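You operate a simulated robot arm through the tools that you are given. There is no shell and no other tool. Be economical: measure what you need, move in short steps, check, and stop when the job is done.

You run a simulated robot arm. Do the job below in one go: nothing can be reset, and whatever is moved stays where it is left.

TASK
Sand the grey top off the cedar block with the red band and put it back.
Fine: clamp it in the vice first, use the sanding block and put that back, open the vice again.

The check looks at the end state, three seconds after you hand in, the way a careful person would. Anything else that was tipped, shoved, dropped, spilled or broken makes it a failure.

THE ROBOT
A 7-joint arm with a two-finger parallel gripper, fixed in place. Base frame: the origin is at the foot of the arm, x ahead of it, y to its left, z up; the work surface is at about z = 0. Units: m, degrees, N and s.
With the tool pointing down near the work surface it reaches from about 0.22 to 0.58 m from the base axis. Its first joint turns from -66.0 to 66.0 degrees. Payload 2.5 kg.
Tool frame: the origin (TCP) lies between the finger pads and is the grasp point; the fingertips stand 0.023 m ahead of it; z points along the fingers, y is the line along which they close. Largest opening 0.094 m; finger width 0.038, thickness 0.01; the body of the gripper, 0.054 by 0.096 m, starts 0.039 m behind the TCP.
Orientation is told as [roll, pitch, yaw] about the base's x, y, z axes, in that order, counted from this pose: with the fingers straight down and closing along the base's y, the tool's x points along the base's -x, its y along +y and its z along -z.

THE INTERFACE
- The arm moves only by the tool servo_tool. Its argument "increments" is a list of rows, each an object of numbers (a shift or turn left out is 0, a gripper value left out holds the last): "dx", "dy", "dz": the shift along the tool's x, y, z in units of 400 mm (1.0 is 400 mm); "ax", "ay", "az": the turn, a rotation vector about the tool's x, y, z in units of 60 degrees (1.0 is 60 degrees); "jaw": the finger opening in mm, from 0 to 94. In form: [{"dx": .., "dy": .., "dz": .., "ax": .., "ay": .., "az": .., "jaw": ..}, ...]. A call has 1 to 8 rows; each row is the pose to reach, as a shift and turn from the pose commanded when the call began, along the tool's axes at that moment. A call with a number of a shift or a turn outside -1 to 1 is refused whole. Rows are played at 5 a second. More than 0.05 m and 8.6 degrees between two rows, or a gripper value outside its range, and nothing of the call is played. Where a pose cannot be reached the arm comes as near as it can. A force on the tool above 40 N (or 10 N above the force at the start of the call, whichever is more), or a blocked arm, ends the call early, and 0.2 s more pass. Each finger travels about 0.108 m/s and halts on what it meets, pressing with about 27 N; the grip force reading is that of the motor and also rises with nothing between the fingers. The clock runs only during rows and for 0.2 s after the last one: add rows that repeat a pose to give the fingers time. It gives the time, the measured TCP pose, the force on the tool (base axes), the opening and the grip force at its end, in the units of the frame above (readings bear some noise).
- Cameras (640 x 400 px; columns grow to the right, rows downward): "scene" is fixed at [0.1228, -0.4066, 0.5484]; the picture's right is [0.82, -0.58, 0.00], its down [-0.32, -0.44, -0.84] and it looks along [0.48, 0.68, -0.55] (base axes); focal length 339 px, centre (320, 200). "wrist" rides on the gripper at [-0.039, 0, -0.044] in the tool frame; the picture's right is [0.00, -1.00, 0.00], its down [0.97, 0.00, -0.24] and it looks along [0.24, 0.00, 0.97] (tool axes); focal length 218 px, centre (320, 200).
- capture(camera): a new picture of that camera. It takes no simulated time.
- measure_at(camera, pixels): for up to 12 pixels [column, row] of the newest picture of that camera ("zoom" is the newest enlarged one), the place [x, y, z] in the base frame of the surface seen there, good to about 0.002 m. It takes no simulated time.
- enlarge(camera, box): a new picture of the part [left, top, right, bottom] of that camera's present view, enlarged. It takes no simulated time.
- finish_job(): hands the job in; it is judged then, once.

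Go step by step. Measure first, check grasps and placings, and put right what went wrong. The budget is 80 turns and 34 pictures, counting those below and the enlarged ones. Unless the task says otherwise, let go and move clear before handing in, and close with one line.

The tools are called as name(argument=value, ...) on one line, values as JSON. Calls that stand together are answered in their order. servo_tool: Moves the arm, as the interface text tells. Its arguments: {"type":"object","properties":{"increments":{"type":"array","items":{"type":"object","properties":{"dx":{"type":"number"},"dy":{"type":"number"},"dz":{"type":"number"},"ax":{"type":"number"},"ay":{"type":"number"},"az":{"type":"number"},"jaw":{"type":"number"}}}}},"required":["increments"]} The other tools are called the same way: capture (camera) takes a picture; measure_at (camera, pixels) gives the place of the surface under pixels of a picture; enlarge (camera, box) takes an enlarged picture of a part of a camera's view; finish_job () hands the job in.

At the start:

```text
clock: 0.0
ee_pos: [0.3218, -0.0376, 0.3275]
tcp_rot: [-0.1, 0.1, 0.0]
wrist_force: [0.2, -0.4, 0.3]
grip_width: 0.0941
gripper_force: 0.0
```

scene: 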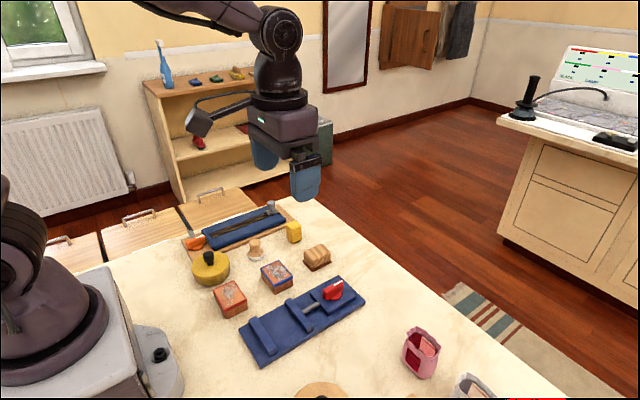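
wrist: 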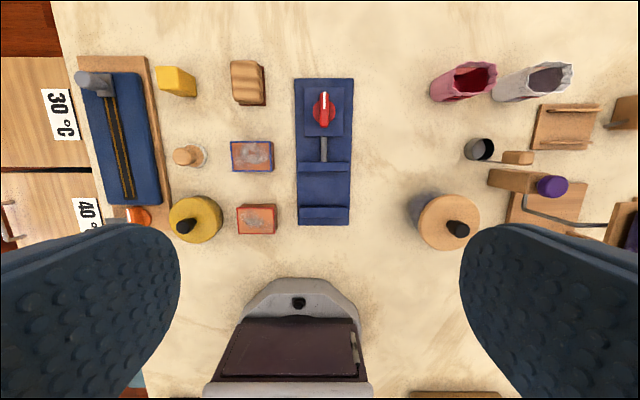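

The pictures show two blocks with grey-marked tops (wrist about (252,156) and (257,219)), a striped wooden block (248,83), and a blue vice with red handle (322,110). I'll enlarge to tell them apart.

enlarge(camera="scene", box=[170, 190, 370, 370])

enlarge(camera="wrist", box=[140, 50, 380, 250])

```text
2.22 times, centred on (270, 280) of scene
```

zoom: 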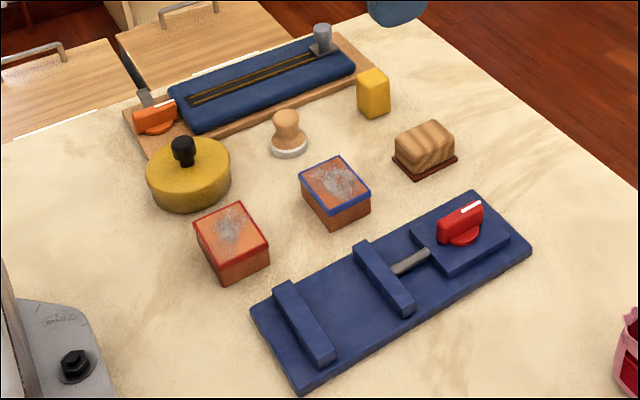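

```text
2.00 times, centred on (260, 150) of wrist
```

zoom: 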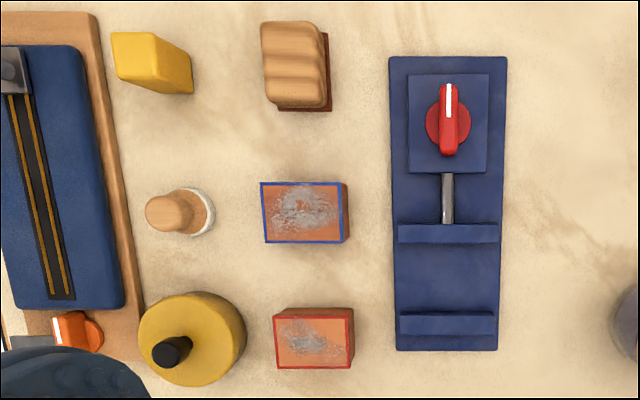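

The red-banded block is the near one (zoom ~(313,338)), the sanding block is the striped one with the brown grit sole (295,65), and the vice's red knob is at (450,120). I'll measure these.

measure_at(camera="zoom", pixels=[[276, 318], [349, 318], [278, 366], [350, 366], [352, 310], [400, 240], [497, 228], [402, 320], [493, 318], [448, 280], [448, 90], [448, 150]])

measure_at(camera="wrist", pixels=[[232, 62], [258, 64], [235, 100], [261, 102], [264, 105], [310, 112], [336, 112], [324, 150], [300, 80], [350, 80], [298, 224], [349, 224]])

measure_at(camera="scene", pixels=[[258, 311], [278, 354], [296, 299], [320, 331], [331, 289], [310, 262], [317, 252], [317, 270], [305, 266], [230, 297], [277, 273], [312, 308]])

```text
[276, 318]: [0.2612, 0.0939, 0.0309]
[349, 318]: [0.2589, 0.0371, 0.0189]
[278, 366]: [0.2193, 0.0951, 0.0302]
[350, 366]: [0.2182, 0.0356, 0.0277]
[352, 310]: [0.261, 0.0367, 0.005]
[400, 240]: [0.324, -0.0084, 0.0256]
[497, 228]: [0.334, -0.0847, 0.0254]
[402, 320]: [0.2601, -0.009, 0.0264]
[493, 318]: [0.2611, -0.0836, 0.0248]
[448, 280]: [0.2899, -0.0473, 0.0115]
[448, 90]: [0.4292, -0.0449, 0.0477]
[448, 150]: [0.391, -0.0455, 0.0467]
```

```text
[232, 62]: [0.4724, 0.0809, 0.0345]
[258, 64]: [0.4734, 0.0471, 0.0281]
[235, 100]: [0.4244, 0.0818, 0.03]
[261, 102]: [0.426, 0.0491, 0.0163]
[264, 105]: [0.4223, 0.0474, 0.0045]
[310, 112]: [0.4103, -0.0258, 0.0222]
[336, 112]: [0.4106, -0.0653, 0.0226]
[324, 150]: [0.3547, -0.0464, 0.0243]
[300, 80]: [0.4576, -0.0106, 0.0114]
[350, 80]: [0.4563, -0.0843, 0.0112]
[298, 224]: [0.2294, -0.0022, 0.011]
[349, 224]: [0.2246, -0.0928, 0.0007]
```

```text
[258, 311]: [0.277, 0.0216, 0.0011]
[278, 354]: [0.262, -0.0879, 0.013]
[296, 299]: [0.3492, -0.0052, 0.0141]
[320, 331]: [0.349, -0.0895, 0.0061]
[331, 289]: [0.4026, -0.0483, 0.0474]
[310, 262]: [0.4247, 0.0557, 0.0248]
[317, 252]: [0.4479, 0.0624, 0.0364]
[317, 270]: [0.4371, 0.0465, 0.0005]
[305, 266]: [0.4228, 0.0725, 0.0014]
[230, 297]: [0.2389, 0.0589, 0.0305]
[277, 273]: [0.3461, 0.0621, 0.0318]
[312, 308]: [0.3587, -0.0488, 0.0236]
```

Red block spans x 0.219–0.261, y 0.037–0.095, top 0.031, and the vice gap is about x 0.262–0.322. I'll check neighbours of the red block for finger clearance, plus the edges of the jaws.

measure_at(camera="zoom", pixels=[[243, 340], [240, 315], [236, 365], [340, 243], [264, 243], [448, 252], [448, 305], [448, 226], [276, 340], [348, 340], [313, 342], [448, 332]])

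enlarge(camera="scene", box=[230, 260, 370, 370])

```text
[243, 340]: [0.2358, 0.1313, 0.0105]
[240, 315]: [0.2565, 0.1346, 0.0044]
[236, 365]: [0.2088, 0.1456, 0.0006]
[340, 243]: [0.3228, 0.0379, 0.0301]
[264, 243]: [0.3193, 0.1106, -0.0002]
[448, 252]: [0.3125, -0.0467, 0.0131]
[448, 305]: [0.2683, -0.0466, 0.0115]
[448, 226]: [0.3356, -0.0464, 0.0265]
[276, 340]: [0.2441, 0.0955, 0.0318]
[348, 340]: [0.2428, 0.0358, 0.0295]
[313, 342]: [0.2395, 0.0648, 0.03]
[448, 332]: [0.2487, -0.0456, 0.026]
```

```text
3.64 times, centred on (300, 315) of scene
```

zoom: 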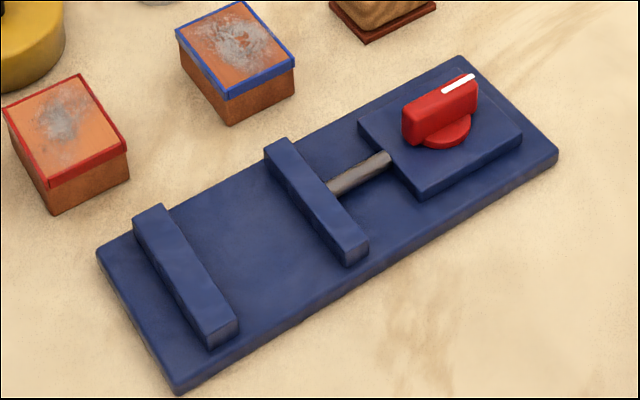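

The block has about 36 mm clearance to the tin at y 0.131, so an 80 mm opening is safe. I'll move above it at z 0.10.

servo_tool(increments=[{"dx": 0.0294, "dy": 0.0368, "dz": 0.0813, "jaw": 80}, {"dx": 0.0588, "dy": 0.0736, "dz": 0.1626}, {"dx": 0.0882, "dy": 0.1105, "dz": 0.2438}, {"dx": 0.1176, "dy": 0.1473, "dz": 0.325}, {"dx": 0.147, "dy": 0.1841, "dz": 0.4063}, {"dx": 0.1764, "dy": 0.221, "dz": 0.4875}, {"dx": 0.2058, "dy": 0.2578, "dz": 0.5688}, {"dx": 0.2058, "dy": 0.2578, "dz": 0.5688}])

capture(camera="wrist")

```text
clock: 1.8
ee_pos: [0.2393, 0.0654, 0.0983]
tcp_rot: [-0.1, 0.0, 0.0]
wrist_force: [-0.2, -0.6, 0.2]
grip_width: 0.08
gripper_force: 0.1
```

```text
28 pictures are left
```

wrist: 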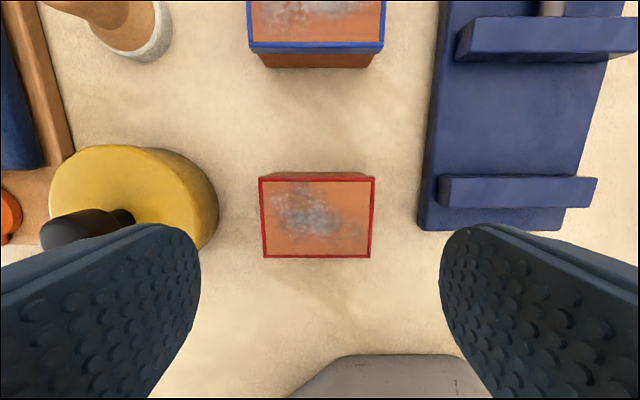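

The red block sits squarely between the fingers (corners (260,178)–(372,257)). I'll measure it more precisely along with the jaw gap.

measure_at(camera="wrist", pixels=[[261, 180], [373, 180], [265, 256], [370, 255], [317, 217], [455, 180], [590, 182], [520, 177], [520, 205], [520, 60], [520, 20], [570, 130]])

```text
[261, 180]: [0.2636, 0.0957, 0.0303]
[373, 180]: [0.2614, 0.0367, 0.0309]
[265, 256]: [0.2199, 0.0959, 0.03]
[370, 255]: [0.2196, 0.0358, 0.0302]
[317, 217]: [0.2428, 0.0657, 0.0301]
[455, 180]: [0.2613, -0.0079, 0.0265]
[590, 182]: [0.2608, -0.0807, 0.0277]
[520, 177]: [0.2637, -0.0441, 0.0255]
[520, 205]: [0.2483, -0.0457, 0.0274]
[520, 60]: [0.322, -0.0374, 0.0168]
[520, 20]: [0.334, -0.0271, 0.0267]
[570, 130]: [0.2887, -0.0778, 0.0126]
```

Block centre is (0.241,0.066). Descending to z≈0.027 and closing.

servo_tool(increments=[{"dx": -0.004, "dy": 0.001, "dz": 0.06}, {"dx": -0.004, "dy": 0.001, "dz": 0.12}, {"dx": -0.004, "dy": 0.001, "dz": 0.178}, {"dx": -0.004, "dy": 0.001, "dz": 0.178}, {"dx": -0.004, "dy": 0.001, "dz": 0.178, "jaw": 50}, {"dx": -0.004, "dy": 0.001, "dz": 0.178, "jaw": 50}, {"dx": -0.004, "dy": 0.001, "dz": 0.178, "jaw": 50}])

```text
clock: 3.4
ee_pos: [0.2413, 0.0651, 0.0292]
tcp_rot: [-0.1, 0.1, 0.0]
wrist_force: [0.5, 0.4, 0.3]
grip_width: 0.0589
gripper_force: 27.0
```

Gripped at 58.9 mm with 27 N. I'll lift and carry it over the vice gap, to (0.288, -0.046).

servo_tool(increments=[{"dz": -0.08}, {"dz": -0.15}, {"dx": -0.0292, "dy": -0.0694, "dz": -0.15}, {"dx": -0.0584, "dy": -0.1388, "dz": -0.15}, {"dx": -0.0876, "dy": -0.2081, "dz": -0.15}, {"dx": -0.1168, "dy": -0.2775, "dz": -0.15}, {"dx": -0.1168, "dy": -0.2775, "dz": -0.15}])

capture(camera="scene")

```text
clock: 5.0
ee_pos: [0.2879, -0.0456, 0.0889]
tcp_rot: [0.1, 0.0, 0.1]
wrist_force: [-0.1, 0.7, 0.1]
grip_width: 0.0591
gripper_force: 27.3
```

```text
27 pictures are left
```

scene: 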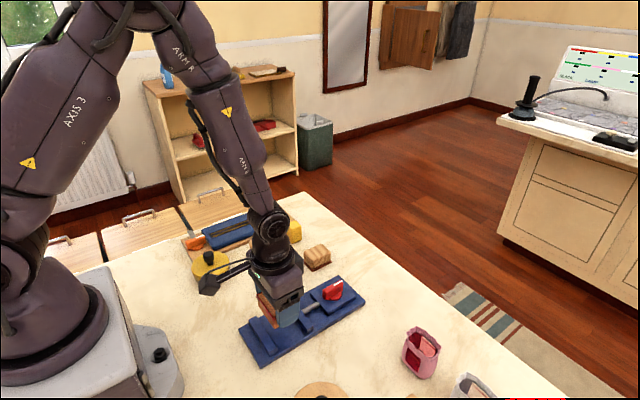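

Held and centred. Lowering until it rests on the vice bed (tcp ≈0.041).

servo_tool(increments=[{"dz": 0.05}, {"dz": 0.095}, {"dz": 0.11}, {"dz": 0.116}, {"dz": 0.12}, {"dz": 0.12}])

capture(camera="wrist")

```text
clock: 6.4
ee_pos: [0.2884, -0.0457, 0.0404]
tcp_rot: [0.0, 0.0, 0.1]
wrist_force: [-0.2, -0.6, 0.0]
grip_width: 0.0593
gripper_force: 27.2
```

```text
26 pictures are left
```

wrist: 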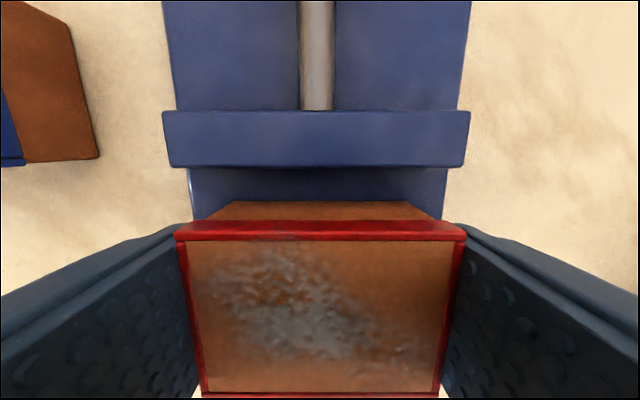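

No contact force yet; I'll ease down 2 mm more and watch the force.

servo_tool(increments=[{"dz": 0.0015}, {"dz": 0.003}, {"dz": 0.005}])

```text
clock: 7.2
ee_pos: [0.2886, -0.0461, 0.0397]
tcp_rot: [0.0, -0.1, 0.0]
wrist_force: [-0.6, 2.9, 21.8]
grip_width: 0.0592
gripper_force: 26.8
```

Contact at z≈0.0397 (21.8 N up), so the block is seated. I'll relieve the pressure, open and rise clear.

servo_tool(increments=[{"dz": -0.004}, {"dz": -0.004, "jaw": 78}, {"dz": -0.004, "jaw": 78}, {"dz": -0.1, "jaw": 78}, {"dz": -0.2, "jaw": 78}, {"dz": -0.2, "jaw": 78}])

capture(camera="wrist")

```text
clock: 8.6
ee_pos: [0.2887, -0.0468, 0.1184]
tcp_rot: [0.1, 0.0, 0.1]
wrist_force: [-0.2, -0.1, -0.2]
grip_width: 0.0779
gripper_force: 0.1
```

```text
25 pictures are left
```

wrist: 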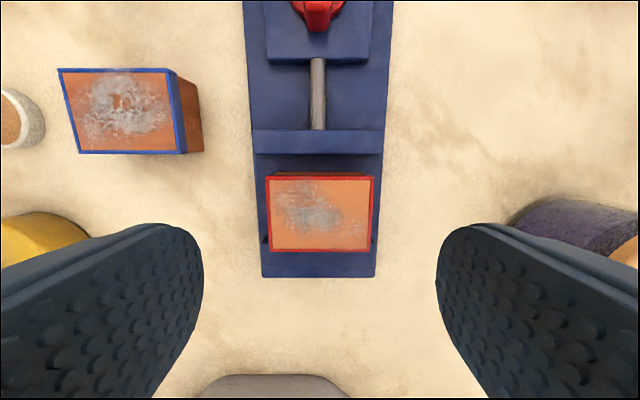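

The block sits flat between the jaws. Next, move above the red knob at (0.41, -0.0455) to look at it.

servo_tool(increments=[{"dx": -0.1, "jaw": 50}, {"dx": -0.2}, {"dx": -0.3035, "dy": 0.003}, {"dx": -0.3035, "dy": 0.003}])

capture(camera="wrist")

```text
clock: 9.6
ee_pos: [0.4106, -0.044, 0.1167]
tcp_rot: [0.0, -0.1, 0.0]
wrist_force: [0.0, 0.4, -0.6]
grip_width: 0.0496
gripper_force: 0.0
```

```text
24 pictures are left
```

wrist: 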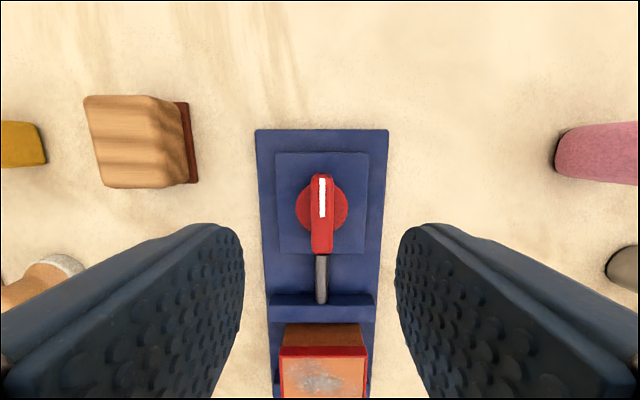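

measure_at(camera="wrist", pixels=[[322, 177], [322, 248], [314, 212], [330, 212], [301, 207], [342, 207], [322, 210], [290, 240], [140, 103], [88, 100], [105, 185], [178, 186]])

```text
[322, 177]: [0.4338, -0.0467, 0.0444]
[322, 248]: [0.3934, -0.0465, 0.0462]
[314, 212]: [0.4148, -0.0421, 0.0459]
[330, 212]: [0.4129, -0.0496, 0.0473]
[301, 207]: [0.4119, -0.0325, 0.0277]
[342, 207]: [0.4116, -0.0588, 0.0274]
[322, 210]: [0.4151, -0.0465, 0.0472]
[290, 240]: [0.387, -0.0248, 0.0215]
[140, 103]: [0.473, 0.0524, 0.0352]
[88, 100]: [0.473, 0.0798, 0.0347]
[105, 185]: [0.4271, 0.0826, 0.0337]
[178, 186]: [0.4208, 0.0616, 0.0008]
```

Knob bar is ~9 mm wide, x 0.393–0.434, z 0.028–0.047, centred (0.413,-0.0465). I'll grasp it with tips just above the disc.

servo_tool(increments=[{"dx": -0.006, "dy": -0.006, "dz": 0.06}, {"dx": -0.006, "dy": -0.006, "dz": 0.12}, {"dx": -0.006, "dy": -0.006, "dz": 0.157}, {"dx": -0.006, "dy": -0.006, "dz": 0.157}, {"dx": -0.006, "dy": -0.006, "dz": 0.157, "jaw": 4}, {"dx": -0.006, "dy": -0.006, "dz": 0.157, "jaw": 4}, {"dx": -0.006, "dy": -0.006, "dz": 0.157, "jaw": 4}])

```text
clock: 11.2
ee_pos: [0.4123, -0.0449, 0.0552]
tcp_rot: [0.2, 0.0, 0.0]
wrist_force: [3.7, 8.2, -6.4]
grip_width: 0.0129
gripper_force: 45.2
```

Knob gripped at 12.9 mm. I'll try turning clockwise seen from above (positive about tool z) by 15° and look.

servo_tool(increments=[{"dy": 0.002, "az": 0.06}, {"dy": 0.002, "az": 0.12}, {"dy": 0.002, "az": 0.18}, {"dy": 0.002, "az": 0.25}, {"dy": 0.002, "az": 0.25}])

capture(camera="wrist")

```text
clock: 12.4
ee_pos: [0.4122, -0.045, 0.0546]
tcp_rot: [0.1, 0.1, -14.6]
wrist_force: [0.0, 15.2, -15.4]
grip_width: 0.0215
gripper_force: 44.7
```

```text
23 pictures are left
```

wrist: 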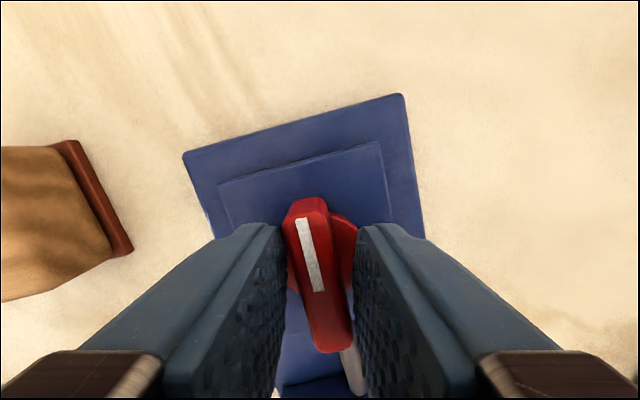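

The knob stayed put while the fingers were forced open (21.5 mm), so this direction is against a stop. I'll turn back, and test the other way.

servo_tool(increments=[{"az": -0.06}, {"az": -0.12}, {"az": -0.18}, {"az": -0.25}, {"az": -0.25}, {"az": -0.35}, {"az": -0.45}, {"az": -0.45}])

capture(camera="wrist")

```text
clock: 14.2
ee_pos: [0.4119, -0.0451, 0.0562]
tcp_rot: [0.2, 0.1, 12.2]
wrist_force: [-2.6, 23.6, -27.4]
grip_width: 0.0126
gripper_force: 45.1
```

```text
22 pictures are left
```

wrist: 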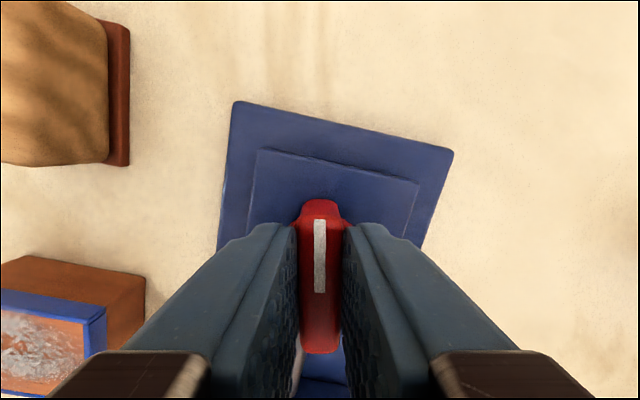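

The knob follows counter-clockwise (bar aligned with the fingers at +12°). The force builds up from an offset, so I'll reopen briefly to read the free pose.

servo_tool(increments=[{"jaw": 30}, {"jaw": 30}])

capture(camera="scene")

```text
clock: 14.8
ee_pos: [0.4123, -0.0478, 0.0572]
tcp_rot: [-0.1, 0.0, 11.9]
wrist_force: [-0.6, 0.7, -0.1]
grip_width: 0.0299
gripper_force: 0.0
```

```text
21 pictures are left
```

scene: 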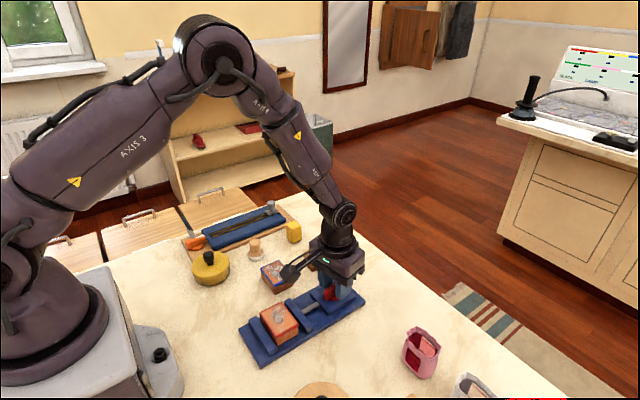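

The free pose is 2.8 mm off in y from the knob's true axis (y≈-0.045). I'll correct, re-grip and turn further counter-clockwise.

servo_tool(increments=[{"dx": -0.0015, "dy": 0.0068, "dz": 0.006}, {"dx": -0.0015, "dy": 0.0068, "dz": 0.006, "jaw": 6}, {"dx": -0.0015, "dy": 0.0068, "dz": 0.006, "jaw": 6}])

servo_tool(increments=[{"az": -0.1}, {"az": -0.2}, {"az": -0.3}, {"az": -0.4}, {"az": -0.5}, {"az": -0.5}])

capture(camera="wrist")

```text
clock: 15.6
ee_pos: [0.4123, -0.0441, 0.0538]
tcp_rot: [0.0, 0.1, 12.0]
wrist_force: [-0.4, -2.1, 1.1]
grip_width: 0.0131
gripper_force: 44.7
```

```text
clock: 17.0
ee_pos: [0.4124, -0.0434, 0.0533]
tcp_rot: [0.0, -0.2, 42.2]
wrist_force: [-11.9, 5.2, 27.5]
grip_width: 0.0128
gripper_force: 45.1
```

```text
20 pictures are left
```

wrist: 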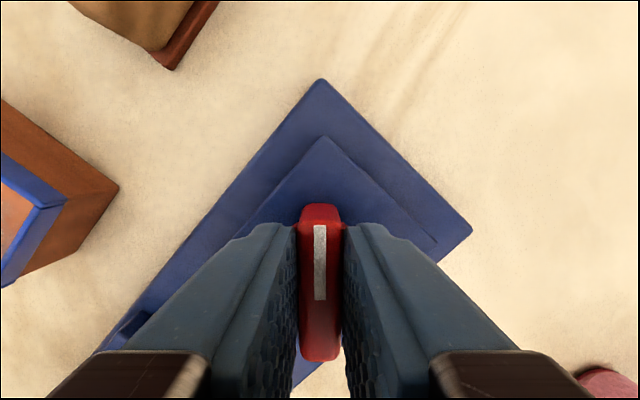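

The knob turned to 42° without slip. I'll re-grip to relieve the vertical force, and continue.

servo_tool(increments=[{"jaw": 24}, {"jaw": 24}])

enlarge(camera="scene", box=[220, 240, 400, 370])

```text
clock: 17.6
ee_pos: [0.4132, -0.044, 0.0522]
tcp_rot: [0.0, 0.0, 42.0]
wrist_force: [-0.5, -0.1, -0.4]
grip_width: 0.024
gripper_force: 0.1
```

```text
3.08 times, centred on (310, 305) of scene
```

zoom: 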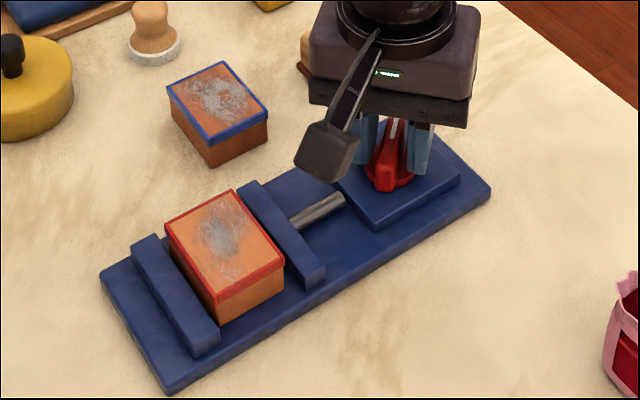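

The moving jaw has advanced nearly to the block. Re-grip and turn on another 36°.

servo_tool(increments=[{"dz": -0.003}, {"dz": -0.003, "jaw": 6}, {"dz": -0.003, "jaw": 6}, {"dz": -0.003, "jaw": 6}])

servo_tool(increments=[{"az": -0.1}, {"az": -0.2}, {"az": -0.3}, {"az": -0.4}, {"az": -0.5}, {"az": -0.6}, {"az": -0.6}])

capture(camera="wrist")

enlarge(camera="scene", box=[220, 240, 400, 370])

```text
clock: 18.6
ee_pos: [0.4116, -0.0435, 0.0542]
tcp_rot: [0.0, -0.1, 42.1]
wrist_force: [-2.9, 2.9, -1.4]
grip_width: 0.0128
gripper_force: 45.3
```

```text
clock: 20.2
ee_pos: [0.4105, -0.0423, 0.0543]
tcp_rot: [0.3, 0.1, 78.2]
wrist_force: [-20.5, 17.0, 6.0]
grip_width: 0.0125
gripper_force: 45.2
```

```text
18 pictures are left
```

wrist: 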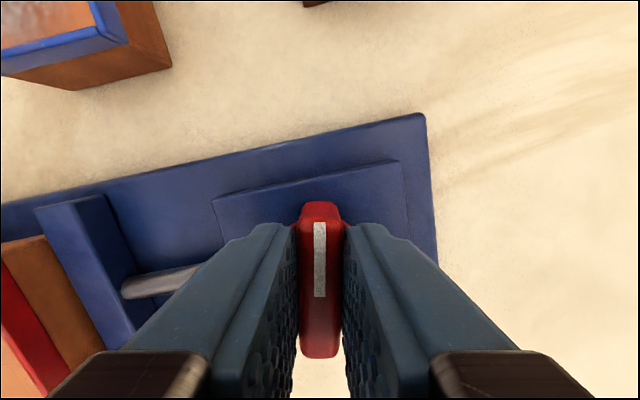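

```text
3.08 times, centred on (310, 305) of scene
```

zoom: 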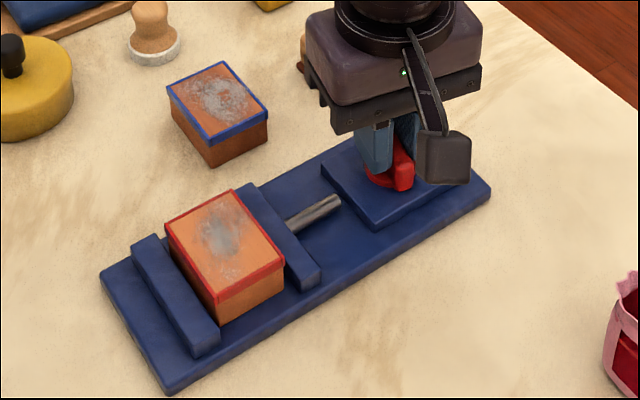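

The jaw looks close to touching; I'll measure the jaw faces against the block.

measure_at(camera="zoom", pixels=[[270, 215], [300, 280], [272, 283], [276, 258], [190, 320], [213, 340], [237, 300], [230, 192], [308, 283], [150, 250], [160, 235], [168, 229]])

measure_at(camera="wrist", pixels=[[70, 230], [45, 245], [20, 250], [95, 320], [75, 320], [50, 320]])

```text
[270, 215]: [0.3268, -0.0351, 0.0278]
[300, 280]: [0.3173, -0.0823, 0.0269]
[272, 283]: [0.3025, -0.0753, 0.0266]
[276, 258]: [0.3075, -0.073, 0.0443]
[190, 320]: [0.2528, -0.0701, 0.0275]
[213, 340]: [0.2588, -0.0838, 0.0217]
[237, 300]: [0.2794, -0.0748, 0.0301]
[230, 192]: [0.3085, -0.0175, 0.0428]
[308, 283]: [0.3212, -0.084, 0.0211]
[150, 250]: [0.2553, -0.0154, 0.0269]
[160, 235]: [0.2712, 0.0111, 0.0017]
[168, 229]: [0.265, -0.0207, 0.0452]
```

```text
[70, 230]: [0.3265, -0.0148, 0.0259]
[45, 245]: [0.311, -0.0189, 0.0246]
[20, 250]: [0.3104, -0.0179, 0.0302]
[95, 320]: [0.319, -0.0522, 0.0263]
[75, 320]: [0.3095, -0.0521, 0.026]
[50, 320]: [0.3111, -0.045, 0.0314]
```

The jaw has moved ~10 mm with ~2–4 mm to go. Re-grip and turn until it resists.

servo_tool(increments=[{"jaw": 24}, {"jaw": 24}, {"jaw": 6}, {"jaw": 6}, {"jaw": 6}])

servo_tool(increments=[{"az": -0.08}, {"az": -0.16}, {"az": -0.24}, {"az": -0.32}, {"az": -0.4}, {"az": -0.4}])

capture(camera="wrist")

```text
clock: 21.4
ee_pos: [0.4097, -0.0435, 0.0549]
tcp_rot: [0.4, 0.1, 78.0]
wrist_force: [-25.3, -3.2, 9.3]
grip_width: 0.0129
gripper_force: 45.7
```

```text
clock: 22.8
ee_pos: [0.4092, -0.0452, 0.0547]
tcp_rot: [0.4, 0.1, 102.1]
wrist_force: [-25.5, -9.0, 8.2]
grip_width: 0.0129
gripper_force: 45.3
```

```text
16 pictures are left
```

wrist: 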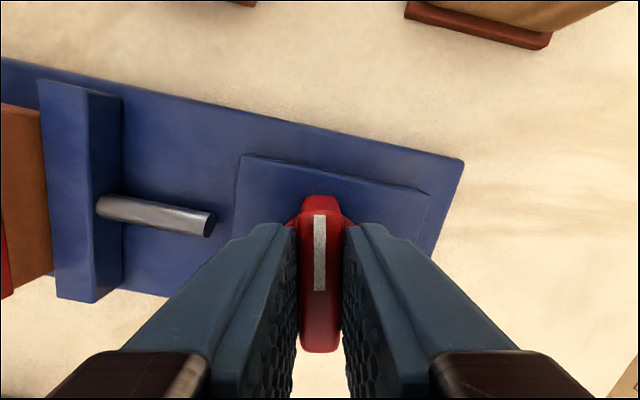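

Still turning (102°), with the jaw against or very near the block. I'll ease the sideways force and turn on, watching for resistance.

measure_at(camera="wrist", pixels=[[55, 95], [80, 280], [20, 120], [55, 200], [30, 200], [100, 100]])

servo_tool(increments=[{"dy": 0.0045}, {"dy": 0.0045, "az": -0.08}, {"dy": 0.0045, "az": -0.16}, {"dy": 0.0045, "az": -0.24}, {"dy": 0.0045, "az": -0.24}])

capture(camera="wrist")

```text
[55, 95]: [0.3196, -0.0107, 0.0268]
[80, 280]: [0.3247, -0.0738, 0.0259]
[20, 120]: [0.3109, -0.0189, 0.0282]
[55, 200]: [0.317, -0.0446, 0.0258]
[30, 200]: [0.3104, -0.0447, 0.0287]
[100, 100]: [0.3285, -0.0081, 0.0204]
```

```text
clock: 24.0
ee_pos: [0.4102, -0.0449, 0.0541]
tcp_rot: [0.0, 0.0, 116.4]
wrist_force: [-0.6, -6.4, -23.5]
grip_width: 0.0127
gripper_force: 44.9
```

```text
15 pictures are left
```

wrist: 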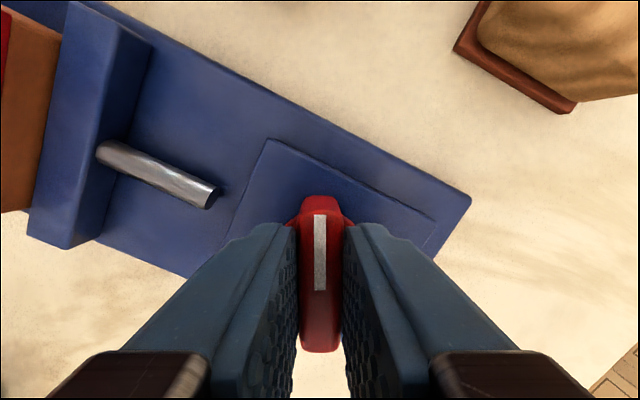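

Still following. Measuring jaw and block position, then continuing the turn.

measure_at(camera="wrist", pixels=[[80, 20], [120, 40], [75, 120], [30, 60], [60, 235], [95, 120]])

servo_tool(increments=[{"dz": 0.004}, {"dz": 0.004, "az": -0.08}, {"dz": 0.004, "az": -0.16}, {"dz": 0.004, "az": -0.24}, {"dz": 0.004, "az": -0.32}, {"dz": 0.004, "az": -0.32}])

capture(camera="wrist")

```text
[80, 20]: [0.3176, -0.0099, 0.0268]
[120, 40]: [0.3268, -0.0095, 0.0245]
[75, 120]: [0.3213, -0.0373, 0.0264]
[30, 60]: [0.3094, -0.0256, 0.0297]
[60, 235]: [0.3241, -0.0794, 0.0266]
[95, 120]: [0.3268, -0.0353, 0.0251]
```

```text
clock: 24.9
ee_pos: [0.4101, -0.0448, 0.0541]
tcp_rot: [0.3, 0.0, 127.8]
wrist_force: [-2.7, 0.0, 3.2]
grip_width: 0.0129
gripper_force: 45.7
stopped in row 4: the force on the tool passed its limit (the readings are from after the stop); the commanded pose is now the measured one
```

```text
14 pictures are left
```

wrist: 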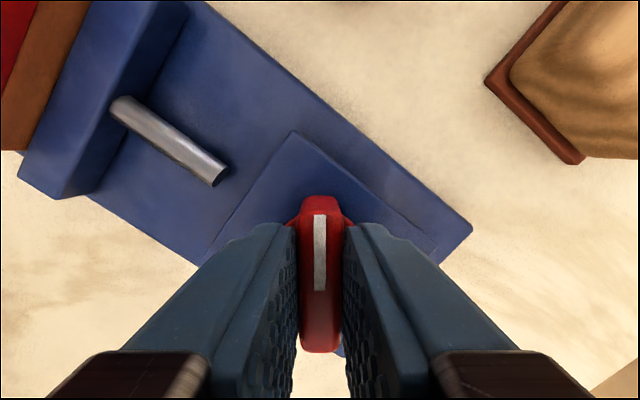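

The force limit tripped at 128°. I'll check whether the block is now truly pinched.

enlarge(camera="scene", box=[235, 280, 335, 365])

measure_at(camera="wrist", pixels=[[90, 20], [140, 30], [95, 60], [60, 40], [150, 40], [55, 180]])

```text
4.71 times, centred on (285, 322) of scene
```

zoom: 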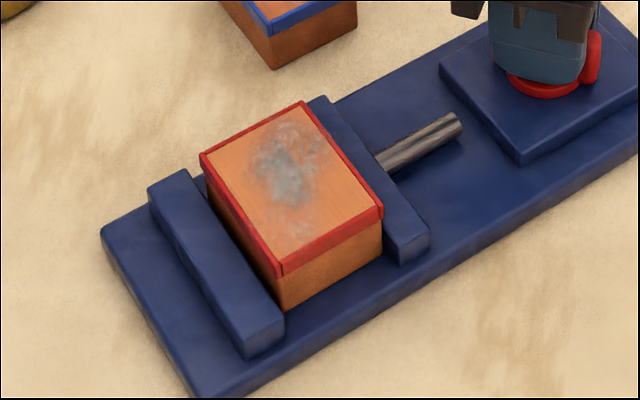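

```text
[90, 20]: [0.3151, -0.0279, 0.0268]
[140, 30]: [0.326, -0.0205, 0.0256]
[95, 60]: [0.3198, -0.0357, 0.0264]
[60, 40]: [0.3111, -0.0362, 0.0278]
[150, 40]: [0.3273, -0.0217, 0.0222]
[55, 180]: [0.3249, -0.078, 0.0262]
```

The right jaw looks flush with the block; I'll check the gap to the fixed jaw on the left.

measure_at(camera="zoom", pixels=[[283, 275], [283, 300], [380, 218], [381, 245], [387, 230], [388, 258], [282, 318], [275, 300], [200, 158], [190, 172], [303, 104], [312, 100]])

```text
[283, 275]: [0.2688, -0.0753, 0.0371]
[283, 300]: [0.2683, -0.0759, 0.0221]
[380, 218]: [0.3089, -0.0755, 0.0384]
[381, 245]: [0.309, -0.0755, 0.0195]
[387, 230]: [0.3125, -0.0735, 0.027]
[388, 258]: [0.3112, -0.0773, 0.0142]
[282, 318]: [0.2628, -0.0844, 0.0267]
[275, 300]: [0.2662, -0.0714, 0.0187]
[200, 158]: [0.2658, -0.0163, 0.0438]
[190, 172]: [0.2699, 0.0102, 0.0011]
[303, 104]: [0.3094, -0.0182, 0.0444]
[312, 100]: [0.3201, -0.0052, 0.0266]
```

The block seems still unmoved with maybe 2–3 mm of slack. I'll continue turning in small steps to see whether the knob really resists.

servo_tool(increments=[{"az": -0.06}, {"az": -0.12}, {"az": -0.18}, {"az": -0.24}, {"az": -0.24}])

```text
clock: 26.1
ee_pos: [0.4108, -0.0453, 0.0546]
tcp_rot: [0.2, -0.1, 142.3]
wrist_force: [-3.2, 1.5, -0.5]
grip_width: 0.0129
gripper_force: 44.8
```

No resistance and the grip is unchanged. Continuing.

servo_tool(increments=[{"az": -0.1}, {"az": -0.2}, {"az": -0.3}, {"az": -0.4}, {"az": -0.5}, {"az": -0.5}])

capture(camera="wrist")

```text
clock: 27.5
ee_pos: [0.4102, -0.0454, 0.0544]
tcp_rot: [0.1, -0.1, 172.3]
wrist_force: [0.7, 3.9, -10.5]
grip_width: 0.0126
gripper_force: 44.9
```

```text
12 pictures are left
```

wrist: 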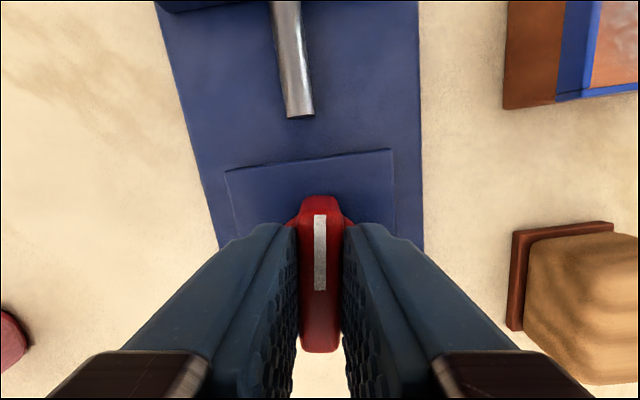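

Knob at 172° now. I'll measure the rod end and jaw to see whether it's moving.

measure_at(camera="wrist", pixels=[[299, 110], [290, 60], [230, 8], [350, 3], [310, 160]])

measure_at(camera="zoom", pixels=[[455, 120], [400, 200], [420, 240], [345, 130]])

```text
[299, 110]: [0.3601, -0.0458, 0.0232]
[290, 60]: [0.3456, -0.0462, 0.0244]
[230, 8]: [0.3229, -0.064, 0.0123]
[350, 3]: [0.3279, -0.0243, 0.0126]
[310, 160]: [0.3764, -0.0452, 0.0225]
```

```text
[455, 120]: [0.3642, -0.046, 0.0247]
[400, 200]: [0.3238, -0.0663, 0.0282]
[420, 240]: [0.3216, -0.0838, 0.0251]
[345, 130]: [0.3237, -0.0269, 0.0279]
```

The jaw has crept on (back face ≈0.323), so it is now at or near the block. Continue turning.

servo_tool(increments=[{"dz": 0.001, "az": -0.1}, {"dz": 0.001, "az": -0.2}, {"dz": 0.001, "az": -0.3}, {"dz": 0.001, "az": -0.4}, {"dz": 0.001, "az": -0.5}, {"dz": 0.001, "az": -0.5}])

```text
clock: 28.9
ee_pos: [0.4101, -0.044, 0.0545]
tcp_rot: [0.1, -0.3, -158.0]
wrist_force: [-16.3, 4.2, 28.8]
grip_width: 0.0134
gripper_force: 45.1
```

At 202° forces rise to ~29 N and the grip spreads slightly. Let me look at the vice.

enlarge(camera="scene", box=[235, 280, 335, 365])

```text
4.71 times, centred on (285, 322) of scene
```

zoom: 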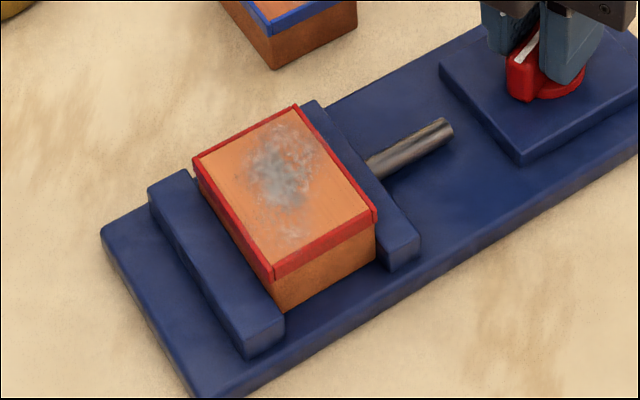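

The block has been pushed left toward the fixed jaw. Measuring the remaining gap.

measure_at(camera="zoom", pixels=[[274, 278], [276, 300], [373, 225], [374, 245], [383, 255], [410, 245], [446, 128], [194, 160], [297, 106]])

servo_tool(increments=[{"dz": -0.002}, {"dz": -0.002, "az": -0.08}, {"dz": -0.002, "az": -0.16}, {"dz": -0.002, "az": -0.16}])

```text
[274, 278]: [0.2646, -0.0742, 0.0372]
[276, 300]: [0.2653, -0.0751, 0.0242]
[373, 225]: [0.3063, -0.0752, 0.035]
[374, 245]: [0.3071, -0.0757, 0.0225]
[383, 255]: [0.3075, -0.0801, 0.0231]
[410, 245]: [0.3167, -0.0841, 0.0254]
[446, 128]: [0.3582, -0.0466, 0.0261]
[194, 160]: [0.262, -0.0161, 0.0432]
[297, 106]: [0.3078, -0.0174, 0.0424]
```

```text
clock: 29.9
ee_pos: [0.4098, -0.0456, 0.0539]
tcp_rot: [0.1, -0.2, -148.4]
wrist_force: [7.1, 4.3, -12.9]
grip_width: 0.0195
gripper_force: 44.8
```

The fingers spread to 19.5 mm while the knob stays still: the vice is tight. Release, rise, and turn back to yaw 180 (which suits later unwinding).

servo_tool(increments=[{"az": 0.09, "jaw": 40}, {"az": 0.09, "jaw": 40}, {"az": 0.09, "dz": -0.1}, {"az": 0.2, "dz": -0.2}, {"az": 0.3, "dz": -0.2}, {"az": 0.4, "dz": -0.2}, {"az": 0.527, "dz": -0.2}, {"az": 0.527, "dz": -0.2, "jaw": 56}])

capture(camera="wrist")

```text
clock: 31.7
ee_pos: [0.4106, -0.0443, 0.1357]
tcp_rot: [0.1, -0.2, -180.0]
wrist_force: [-0.4, 0.4, 0.0]
grip_width: 0.0561
gripper_force: 0.0
```

```text
10 pictures are left
```

wrist: 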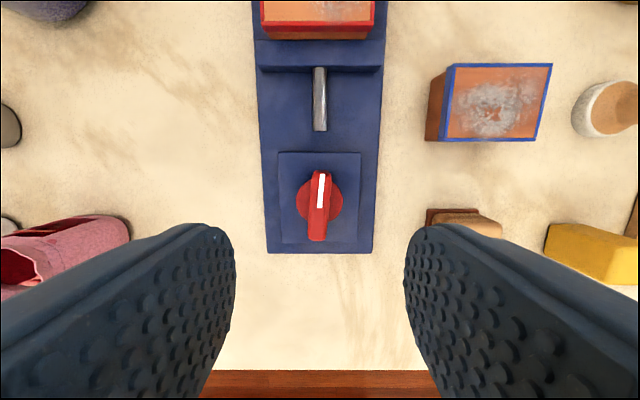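

Vice holds, block pinched. Now to the sanding block at (0.448, 0.066), stopping above it.

measure_at(camera="wrist", pixels=[[320, 128], [320, 70], [320, 55], [320, 30]])

servo_tool(increments=[{"dx": 0.024, "dy": -0.069}, {"dx": 0.048, "dy": -0.138}, {"dx": 0.072, "dy": -0.207}, {"dx": 0.094, "dy": -0.2758}, {"dx": 0.094, "dy": -0.2758, "dz": 0.06}, {"dx": 0.094, "dy": -0.2758, "dz": 0.08}, {"dx": 0.094, "dy": -0.2758, "dz": 0.08}])

capture(camera="wrist")

```text
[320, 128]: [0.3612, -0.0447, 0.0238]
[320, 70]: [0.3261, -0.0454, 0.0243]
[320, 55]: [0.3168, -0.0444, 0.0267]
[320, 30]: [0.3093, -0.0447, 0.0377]
```

```text
clock: 33.3
ee_pos: [0.449, 0.0648, 0.1008]
tcp_rot: [0.1, -0.2, -179.9]
wrist_force: [-0.1, 0.3, 0.3]
grip_width: 0.056
gripper_force: 0.0
```

```text
9 pictures are left
```

wrist: 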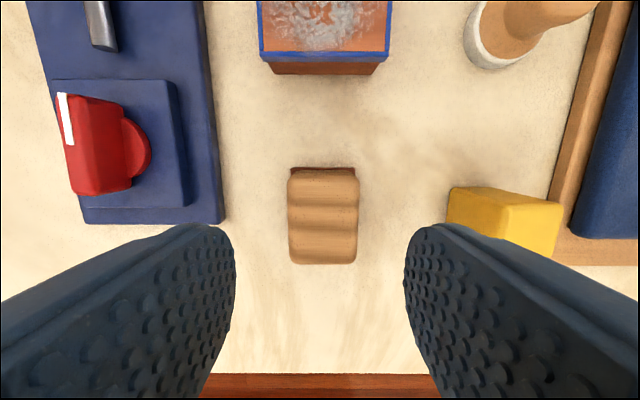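

measure_at(camera="wrist", pixels=[[290, 178], [357, 178], [292, 255], [354, 255], [323, 215], [323, 168], [450, 240], [460, 200], [40, 90], [110, 40]])

```text
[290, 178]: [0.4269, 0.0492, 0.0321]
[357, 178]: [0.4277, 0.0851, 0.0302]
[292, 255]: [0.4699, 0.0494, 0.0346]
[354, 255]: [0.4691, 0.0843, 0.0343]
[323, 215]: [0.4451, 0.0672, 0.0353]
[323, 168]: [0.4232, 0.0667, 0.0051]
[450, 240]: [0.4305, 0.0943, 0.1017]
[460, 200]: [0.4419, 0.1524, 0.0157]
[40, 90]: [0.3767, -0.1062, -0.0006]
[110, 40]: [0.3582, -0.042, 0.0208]
```

Sander centre is (0.4475, 0.067). Lower to z≈0.033 (tips above the sole) and grip.

servo_tool(increments=[{"dx": -0.004, "dy": -0.0055, "dz": 0.06}, {"dx": -0.004, "dy": -0.0055, "dz": 0.12}, {"dx": -0.004, "dy": -0.0055, "dz": 0.168}, {"dx": -0.004, "dy": -0.0055, "dz": 0.168}, {"dx": -0.004, "dy": -0.0055, "dz": 0.168, "jaw": 28}, {"dx": -0.004, "dy": -0.0055, "dz": 0.168, "jaw": 28}, {"dx": -0.004, "dy": -0.0055, "dz": 0.168, "jaw": 28}])

```text
clock: 34.9
ee_pos: [0.4446, 0.0686, 0.0347]
tcp_rot: [0.0, -0.2, -179.9]
wrist_force: [-0.4, 0.3, 0.2]
grip_width: 0.0393
gripper_force: 27.1
```

Gripped (39.3 mm) at (0.4446, 0.0686, 0.0347) – noted for the return. Lift and carry it over the clamped block.

servo_tool(increments=[{"dz": -0.09}, {"dz": -0.17}, {"dx": -0.08, "dy": 0.057, "dz": -0.17}, {"dx": -0.16, "dy": 0.114, "dz": -0.17}, {"dx": -0.24, "dy": 0.171, "dz": -0.17}, {"dx": -0.32, "dy": 0.228, "dz": -0.17}, {"dx": -0.3975, "dy": 0.285, "dz": -0.17}, {"dx": -0.3975, "dy": 0.285, "dz": -0.17}])

servo_tool(increments=[{"dz": 0.03}, {"dz": 0.045}, {"dz": 0.053}, {"dz": 0.058}, {"dz": 0.062}, {"dz": 0.062}])

```text
clock: 36.7
ee_pos: [0.285, -0.0461, 0.1037]
tcp_rot: [0.2, -0.3, -179.9]
wrist_force: [0.7, 0.2, -0.8]
grip_width: 0.0392
gripper_force: 26.7
```

```text
clock: 38.1
ee_pos: [0.286, -0.0464, 0.0801]
tcp_rot: [0.1, -0.2, -179.8]
wrist_force: [0.7, -0.4, -0.2]
grip_width: 0.039
gripper_force: 27.2
```

No contact yet at 0.080; ease down by small steps.

servo_tool(increments=[{"dz": 0.002}, {"dz": 0.004}, {"dz": 0.006}, {"dz": 0.006}])

```text
clock: 39.1
ee_pos: [0.2859, -0.046, 0.0776]
tcp_rot: [0.0, -0.2, -179.9]
wrist_force: [-1.2, 0.4, 2.8]
grip_width: 0.039
gripper_force: 27.2
```

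Light contact (2.8 N). Press slightly harder and stroke along y.

servo_tool(increments=[{"dz": 0.0012}, {"dz": 0.0012, "dy": 0.03}, {"dz": 0.0012, "dy": 0.055}, {"dz": 0.0012, "dy": 0.02}, {"dz": 0.0012, "dy": -0.02}, {"dz": 0.0012, "dy": -0.055}, {"dz": 0.0012, "dy": -0.02}, {"dz": 0.0012}])

```text
clock: 40.9
ee_pos: [0.2875, -0.0463, 0.0753]
tcp_rot: [-0.1, -0.2, -179.8]
wrist_force: [-0.3, 5.6, 12.1]
grip_width: 0.0392
gripper_force: 27.4
```

12 N of pressure, sliding smoothly. More strokes, also with x offsets.

servo_tool(increments=[{"dy": 0.04, "dx": 0.01}, {"dy": 0.055, "dx": 0.015}, {"dy": 0.0, "dx": 0.015}, {"dy": -0.055, "dx": 0.015}, {"dy": -0.055, "dx": -0.015}, {"dy": 0.0, "dx": -0.015}, {"dy": 0.055, "dx": -0.015}, {"dy": 0.0}])

servo_tool(increments=[{"dy": 0.04}, {"dy": 0.055}, {"dy": 0.0}, {"dy": -0.055}, {"dy": 0.0}, {"dy": 0.055}, {"dy": -0.05}, {"dy": 0.0}])

servo_tool(increments=[{"dz": -0.06}, {"dz": -0.1}, {"dz": -0.1, "dx": 0.1}, {"dz": -0.1, "dx": 0.2}, {"dz": -0.1, "dx": 0.2}])

enlarge(camera="scene", box=[235, 270, 345, 365])

```text
clock: 42.7
ee_pos: [0.2857, -0.0475, 0.0767]
tcp_rot: [0.2, -0.2, -180.0]
wrist_force: [-2.0, -3.8, 7.1]
grip_width: 0.0392
gripper_force: 27.4
```

```text
clock: 44.5
ee_pos: [0.2867, -0.0475, 0.0753]
tcp_rot: [0.1, -0.2, -179.9]
wrist_force: [1.4, -1.1, 0.2]
grip_width: 0.039
gripper_force: 27.1
```

```text
clock: 45.7
ee_pos: [0.3672, -0.0463, 0.1157]
tcp_rot: [0.2, -0.2, -179.8]
wrist_force: [-0.4, 0.2, -0.3]
grip_width: 0.039
gripper_force: 27.3
```

```text
4.21 times, centred on (290, 318) of scene
```

zoom: 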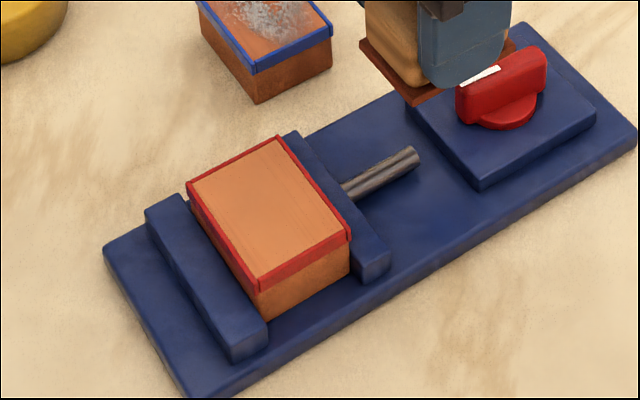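

The top is clean (zoom (270,215) shows bare cedar, red band intact). Return the sander to its place.

servo_tool(increments=[{"dx": 0.05, "dy": -0.072}, {"dx": 0.1, "dy": -0.144}, {"dx": 0.15, "dy": -0.216}, {"dx": 0.1935, "dy": -0.287}, {"dx": 0.1935, "dy": -0.287, "dz": 0.09}, {"dx": 0.1935, "dy": -0.287, "dz": 0.17}, {"dx": 0.1935, "dy": -0.287, "dz": 0.195}, {"dx": 0.1935, "dy": -0.287, "dz": 0.195}])

```text
clock: 47.5
ee_pos: [0.4439, 0.0667, 0.0358]
tcp_rot: [0.1, -0.2, -179.9]
wrist_force: [-0.1, 0.4, -0.5]
grip_width: 0.0392
gripper_force: 26.8
```

servo_tool(increments=[{"dx": 0.0015, "dy": -0.004, "dz": 0.002}, {"dx": 0.0015, "dy": -0.004, "dz": 0.004}, {"dx": 0.0015, "dy": -0.004, "dz": 0.005}])

```text
clock: 48.3
ee_pos: [0.4454, 0.0702, 0.0359]
tcp_rot: [0.1, -0.1, -179.9]
wrist_force: [-0.7, 0.4, -1.0]
grip_width: 0.0395
gripper_force: 26.6
```

Above the table by a millimetre or so; ease down to contact.

servo_tool(increments=[{"dy": 0.002, "dz": 0.0015}, {"dy": 0.002, "dz": 0.003}, {"dy": 0.002, "dz": 0.004}])

```text
clock: 49.1
ee_pos: [0.4447, 0.0688, 0.0334]
tcp_rot: [0.1, -0.2, -179.9]
wrist_force: [0.3, -1.0, 0.1]
grip_width: 0.0393
gripper_force: 27.0
```

servo_tool(increments=[{"dz": 0.001}, {"dz": 0.002}, {"dz": 0.003}])

```text
clock: 49.9
ee_pos: [0.4451, 0.069, 0.0323]
tcp_rot: [0.1, -0.1, -180.0]
wrist_force: [-6.2, -1.0, 20.0]
grip_width: 0.0397
gripper_force: 26.6
```

Table contact (20 N). Relieve, release and rise.

servo_tool(increments=[{"dz": -0.0015}, {"dz": -0.0015, "jaw": 56}, {"dz": -0.0015, "jaw": 56}, {"dz": -0.1}, {"dz": -0.2}, {"dz": -0.26}, {"dz": -0.26}])

capture(camera="wrist")

```text
clock: 51.5
ee_pos: [0.4469, 0.0674, 0.1369]
tcp_rot: [0.1, -0.3, -179.8]
wrist_force: [0.4, 0.1, -0.6]
grip_width: 0.0561
gripper_force: 0.0
```

```text
7 pictures are left
```

wrist: 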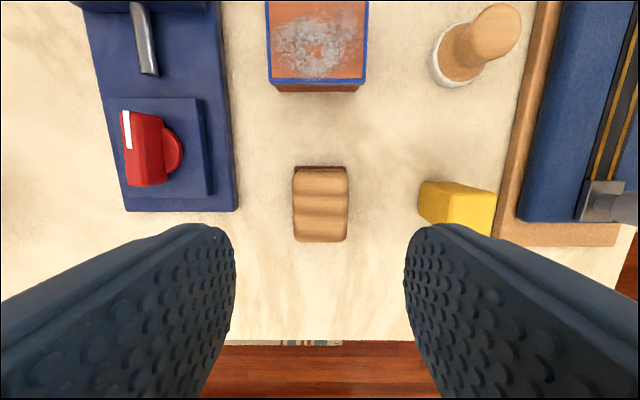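

Sander is back in place. Now over the knob (0.4105,-0.0448), lower and grip at yaw 180.

servo_tool(increments=[{"dx": -0.024, "dy": 0.07}, {"dx": -0.048, "dy": 0.14}, {"dx": -0.07, "dy": 0.21}, {"dx": -0.09, "dy": 0.28, "jaw": 36}, {"dx": -0.09, "dy": 0.28, "dz": 0.08}, {"dx": -0.09, "dy": 0.28, "dz": 0.16}, {"dx": -0.09, "dy": 0.28, "dz": 0.204}, {"dx": -0.09, "dy": 0.28, "dz": 0.204}])

servo_tool(increments=[{"jaw": 6}, {"jaw": 6}, {"jaw": 6}])

```text
clock: 53.3
ee_pos: [0.411, -0.0421, 0.0551]
tcp_rot: [0.0, -0.2, -179.8]
wrist_force: [0.3, 0.1, -0.7]
grip_width: 0.0361
gripper_force: 0.1
```

```text
clock: 54.1
ee_pos: [0.4106, -0.0453, 0.0541]
tcp_rot: [0.5, -0.2, 180.0]
wrist_force: [3.4, -21.0, -4.7]
grip_width: 0.0128
gripper_force: 44.9
```

Gripped at 12.8 mm. Ease the side offset and turn clockwise.

servo_tool(increments=[{"dy": 0.005}, {"dy": 0.005, "az": 0.12}, {"dy": 0.005, "az": 0.24}, {"dy": 0.005, "az": 0.36}, {"dy": 0.005, "az": 0.48}, {"dy": 0.005, "az": 0.6}, {"dy": 0.005, "az": 0.72}, {"dy": 0.005, "az": 0.72}])

```text
clock: 55.9
ee_pos: [0.4098, -0.0443, 0.0551]
tcp_rot: [0.2, 0.1, 136.8]
wrist_force: [12.2, -9.4, -14.2]
grip_width: 0.0128
gripper_force: 44.5
```

Turning freely (137°). Continue.

servo_tool(increments=[{"dz": 0.0015}, {"dz": 0.0015, "az": 0.13}, {"dz": 0.0015, "az": 0.26}, {"dz": 0.0015, "az": 0.39}, {"dz": 0.0015, "az": 0.52}, {"dz": 0.0015, "az": 0.65}, {"dz": 0.0015, "az": 0.65}])

```text
clock: 57.5
ee_pos: [0.4088, -0.0445, 0.0565]
tcp_rot: [0.0, 0.2, 98.0]
wrist_force: [8.9, 2.1, 15.9]
grip_width: 0.0129
gripper_force: 45.0
```

Now 98°. Continue.

servo_tool(increments=[{"dz": -0.001}, {"dz": -0.001, "az": 0.13}, {"dz": -0.001, "az": 0.26}, {"dz": -0.001, "az": 0.39}, {"dz": -0.001, "az": 0.52}, {"dz": -0.001, "az": 0.65}, {"dz": -0.001, "az": 0.65}])

```text
clock: 59.1
ee_pos: [0.4106, -0.0437, 0.0557]
tcp_rot: [-0.1, 0.2, 58.7]
wrist_force: [17.1, 5.6, 15.3]
grip_width: 0.0126
gripper_force: 45.1
```

At 59°. Continue toward 0 with a small centring correction.

servo_tool(increments=[{"dx": -0.001, "dy": -0.002, "dz": -0.001}, {"dx": -0.001, "dy": -0.002, "dz": -0.001, "az": 0.12}, {"dx": -0.001, "dy": -0.002, "dz": -0.001, "az": 0.24}, {"dx": -0.001, "dy": -0.002, "dz": -0.001, "az": 0.36}, {"dx": -0.001, "dy": -0.002, "dz": -0.001, "az": 0.48}, {"dx": -0.001, "dy": -0.002, "dz": -0.001, "az": 0.6}, {"dx": -0.001, "dy": -0.002, "dz": -0.001, "az": 0.6}])

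capture(camera="wrist")

```text
clock: 60.7
ee_pos: [0.4099, -0.0439, 0.0564]
tcp_rot: [-0.1, 0.0, 22.8]
wrist_force: [21.8, 9.3, -8.6]
grip_width: 0.0128
gripper_force: 45.2
```

```text
6 pictures are left
```

wrist: 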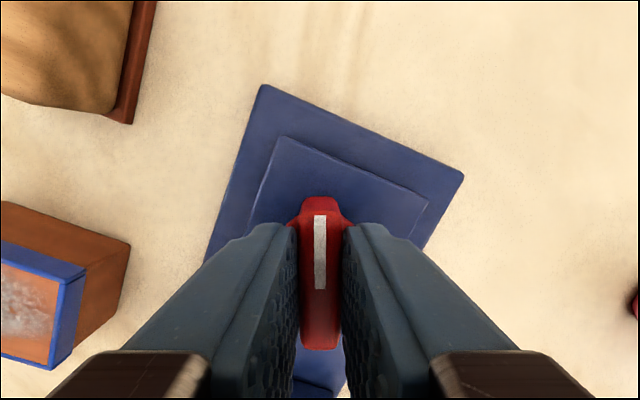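

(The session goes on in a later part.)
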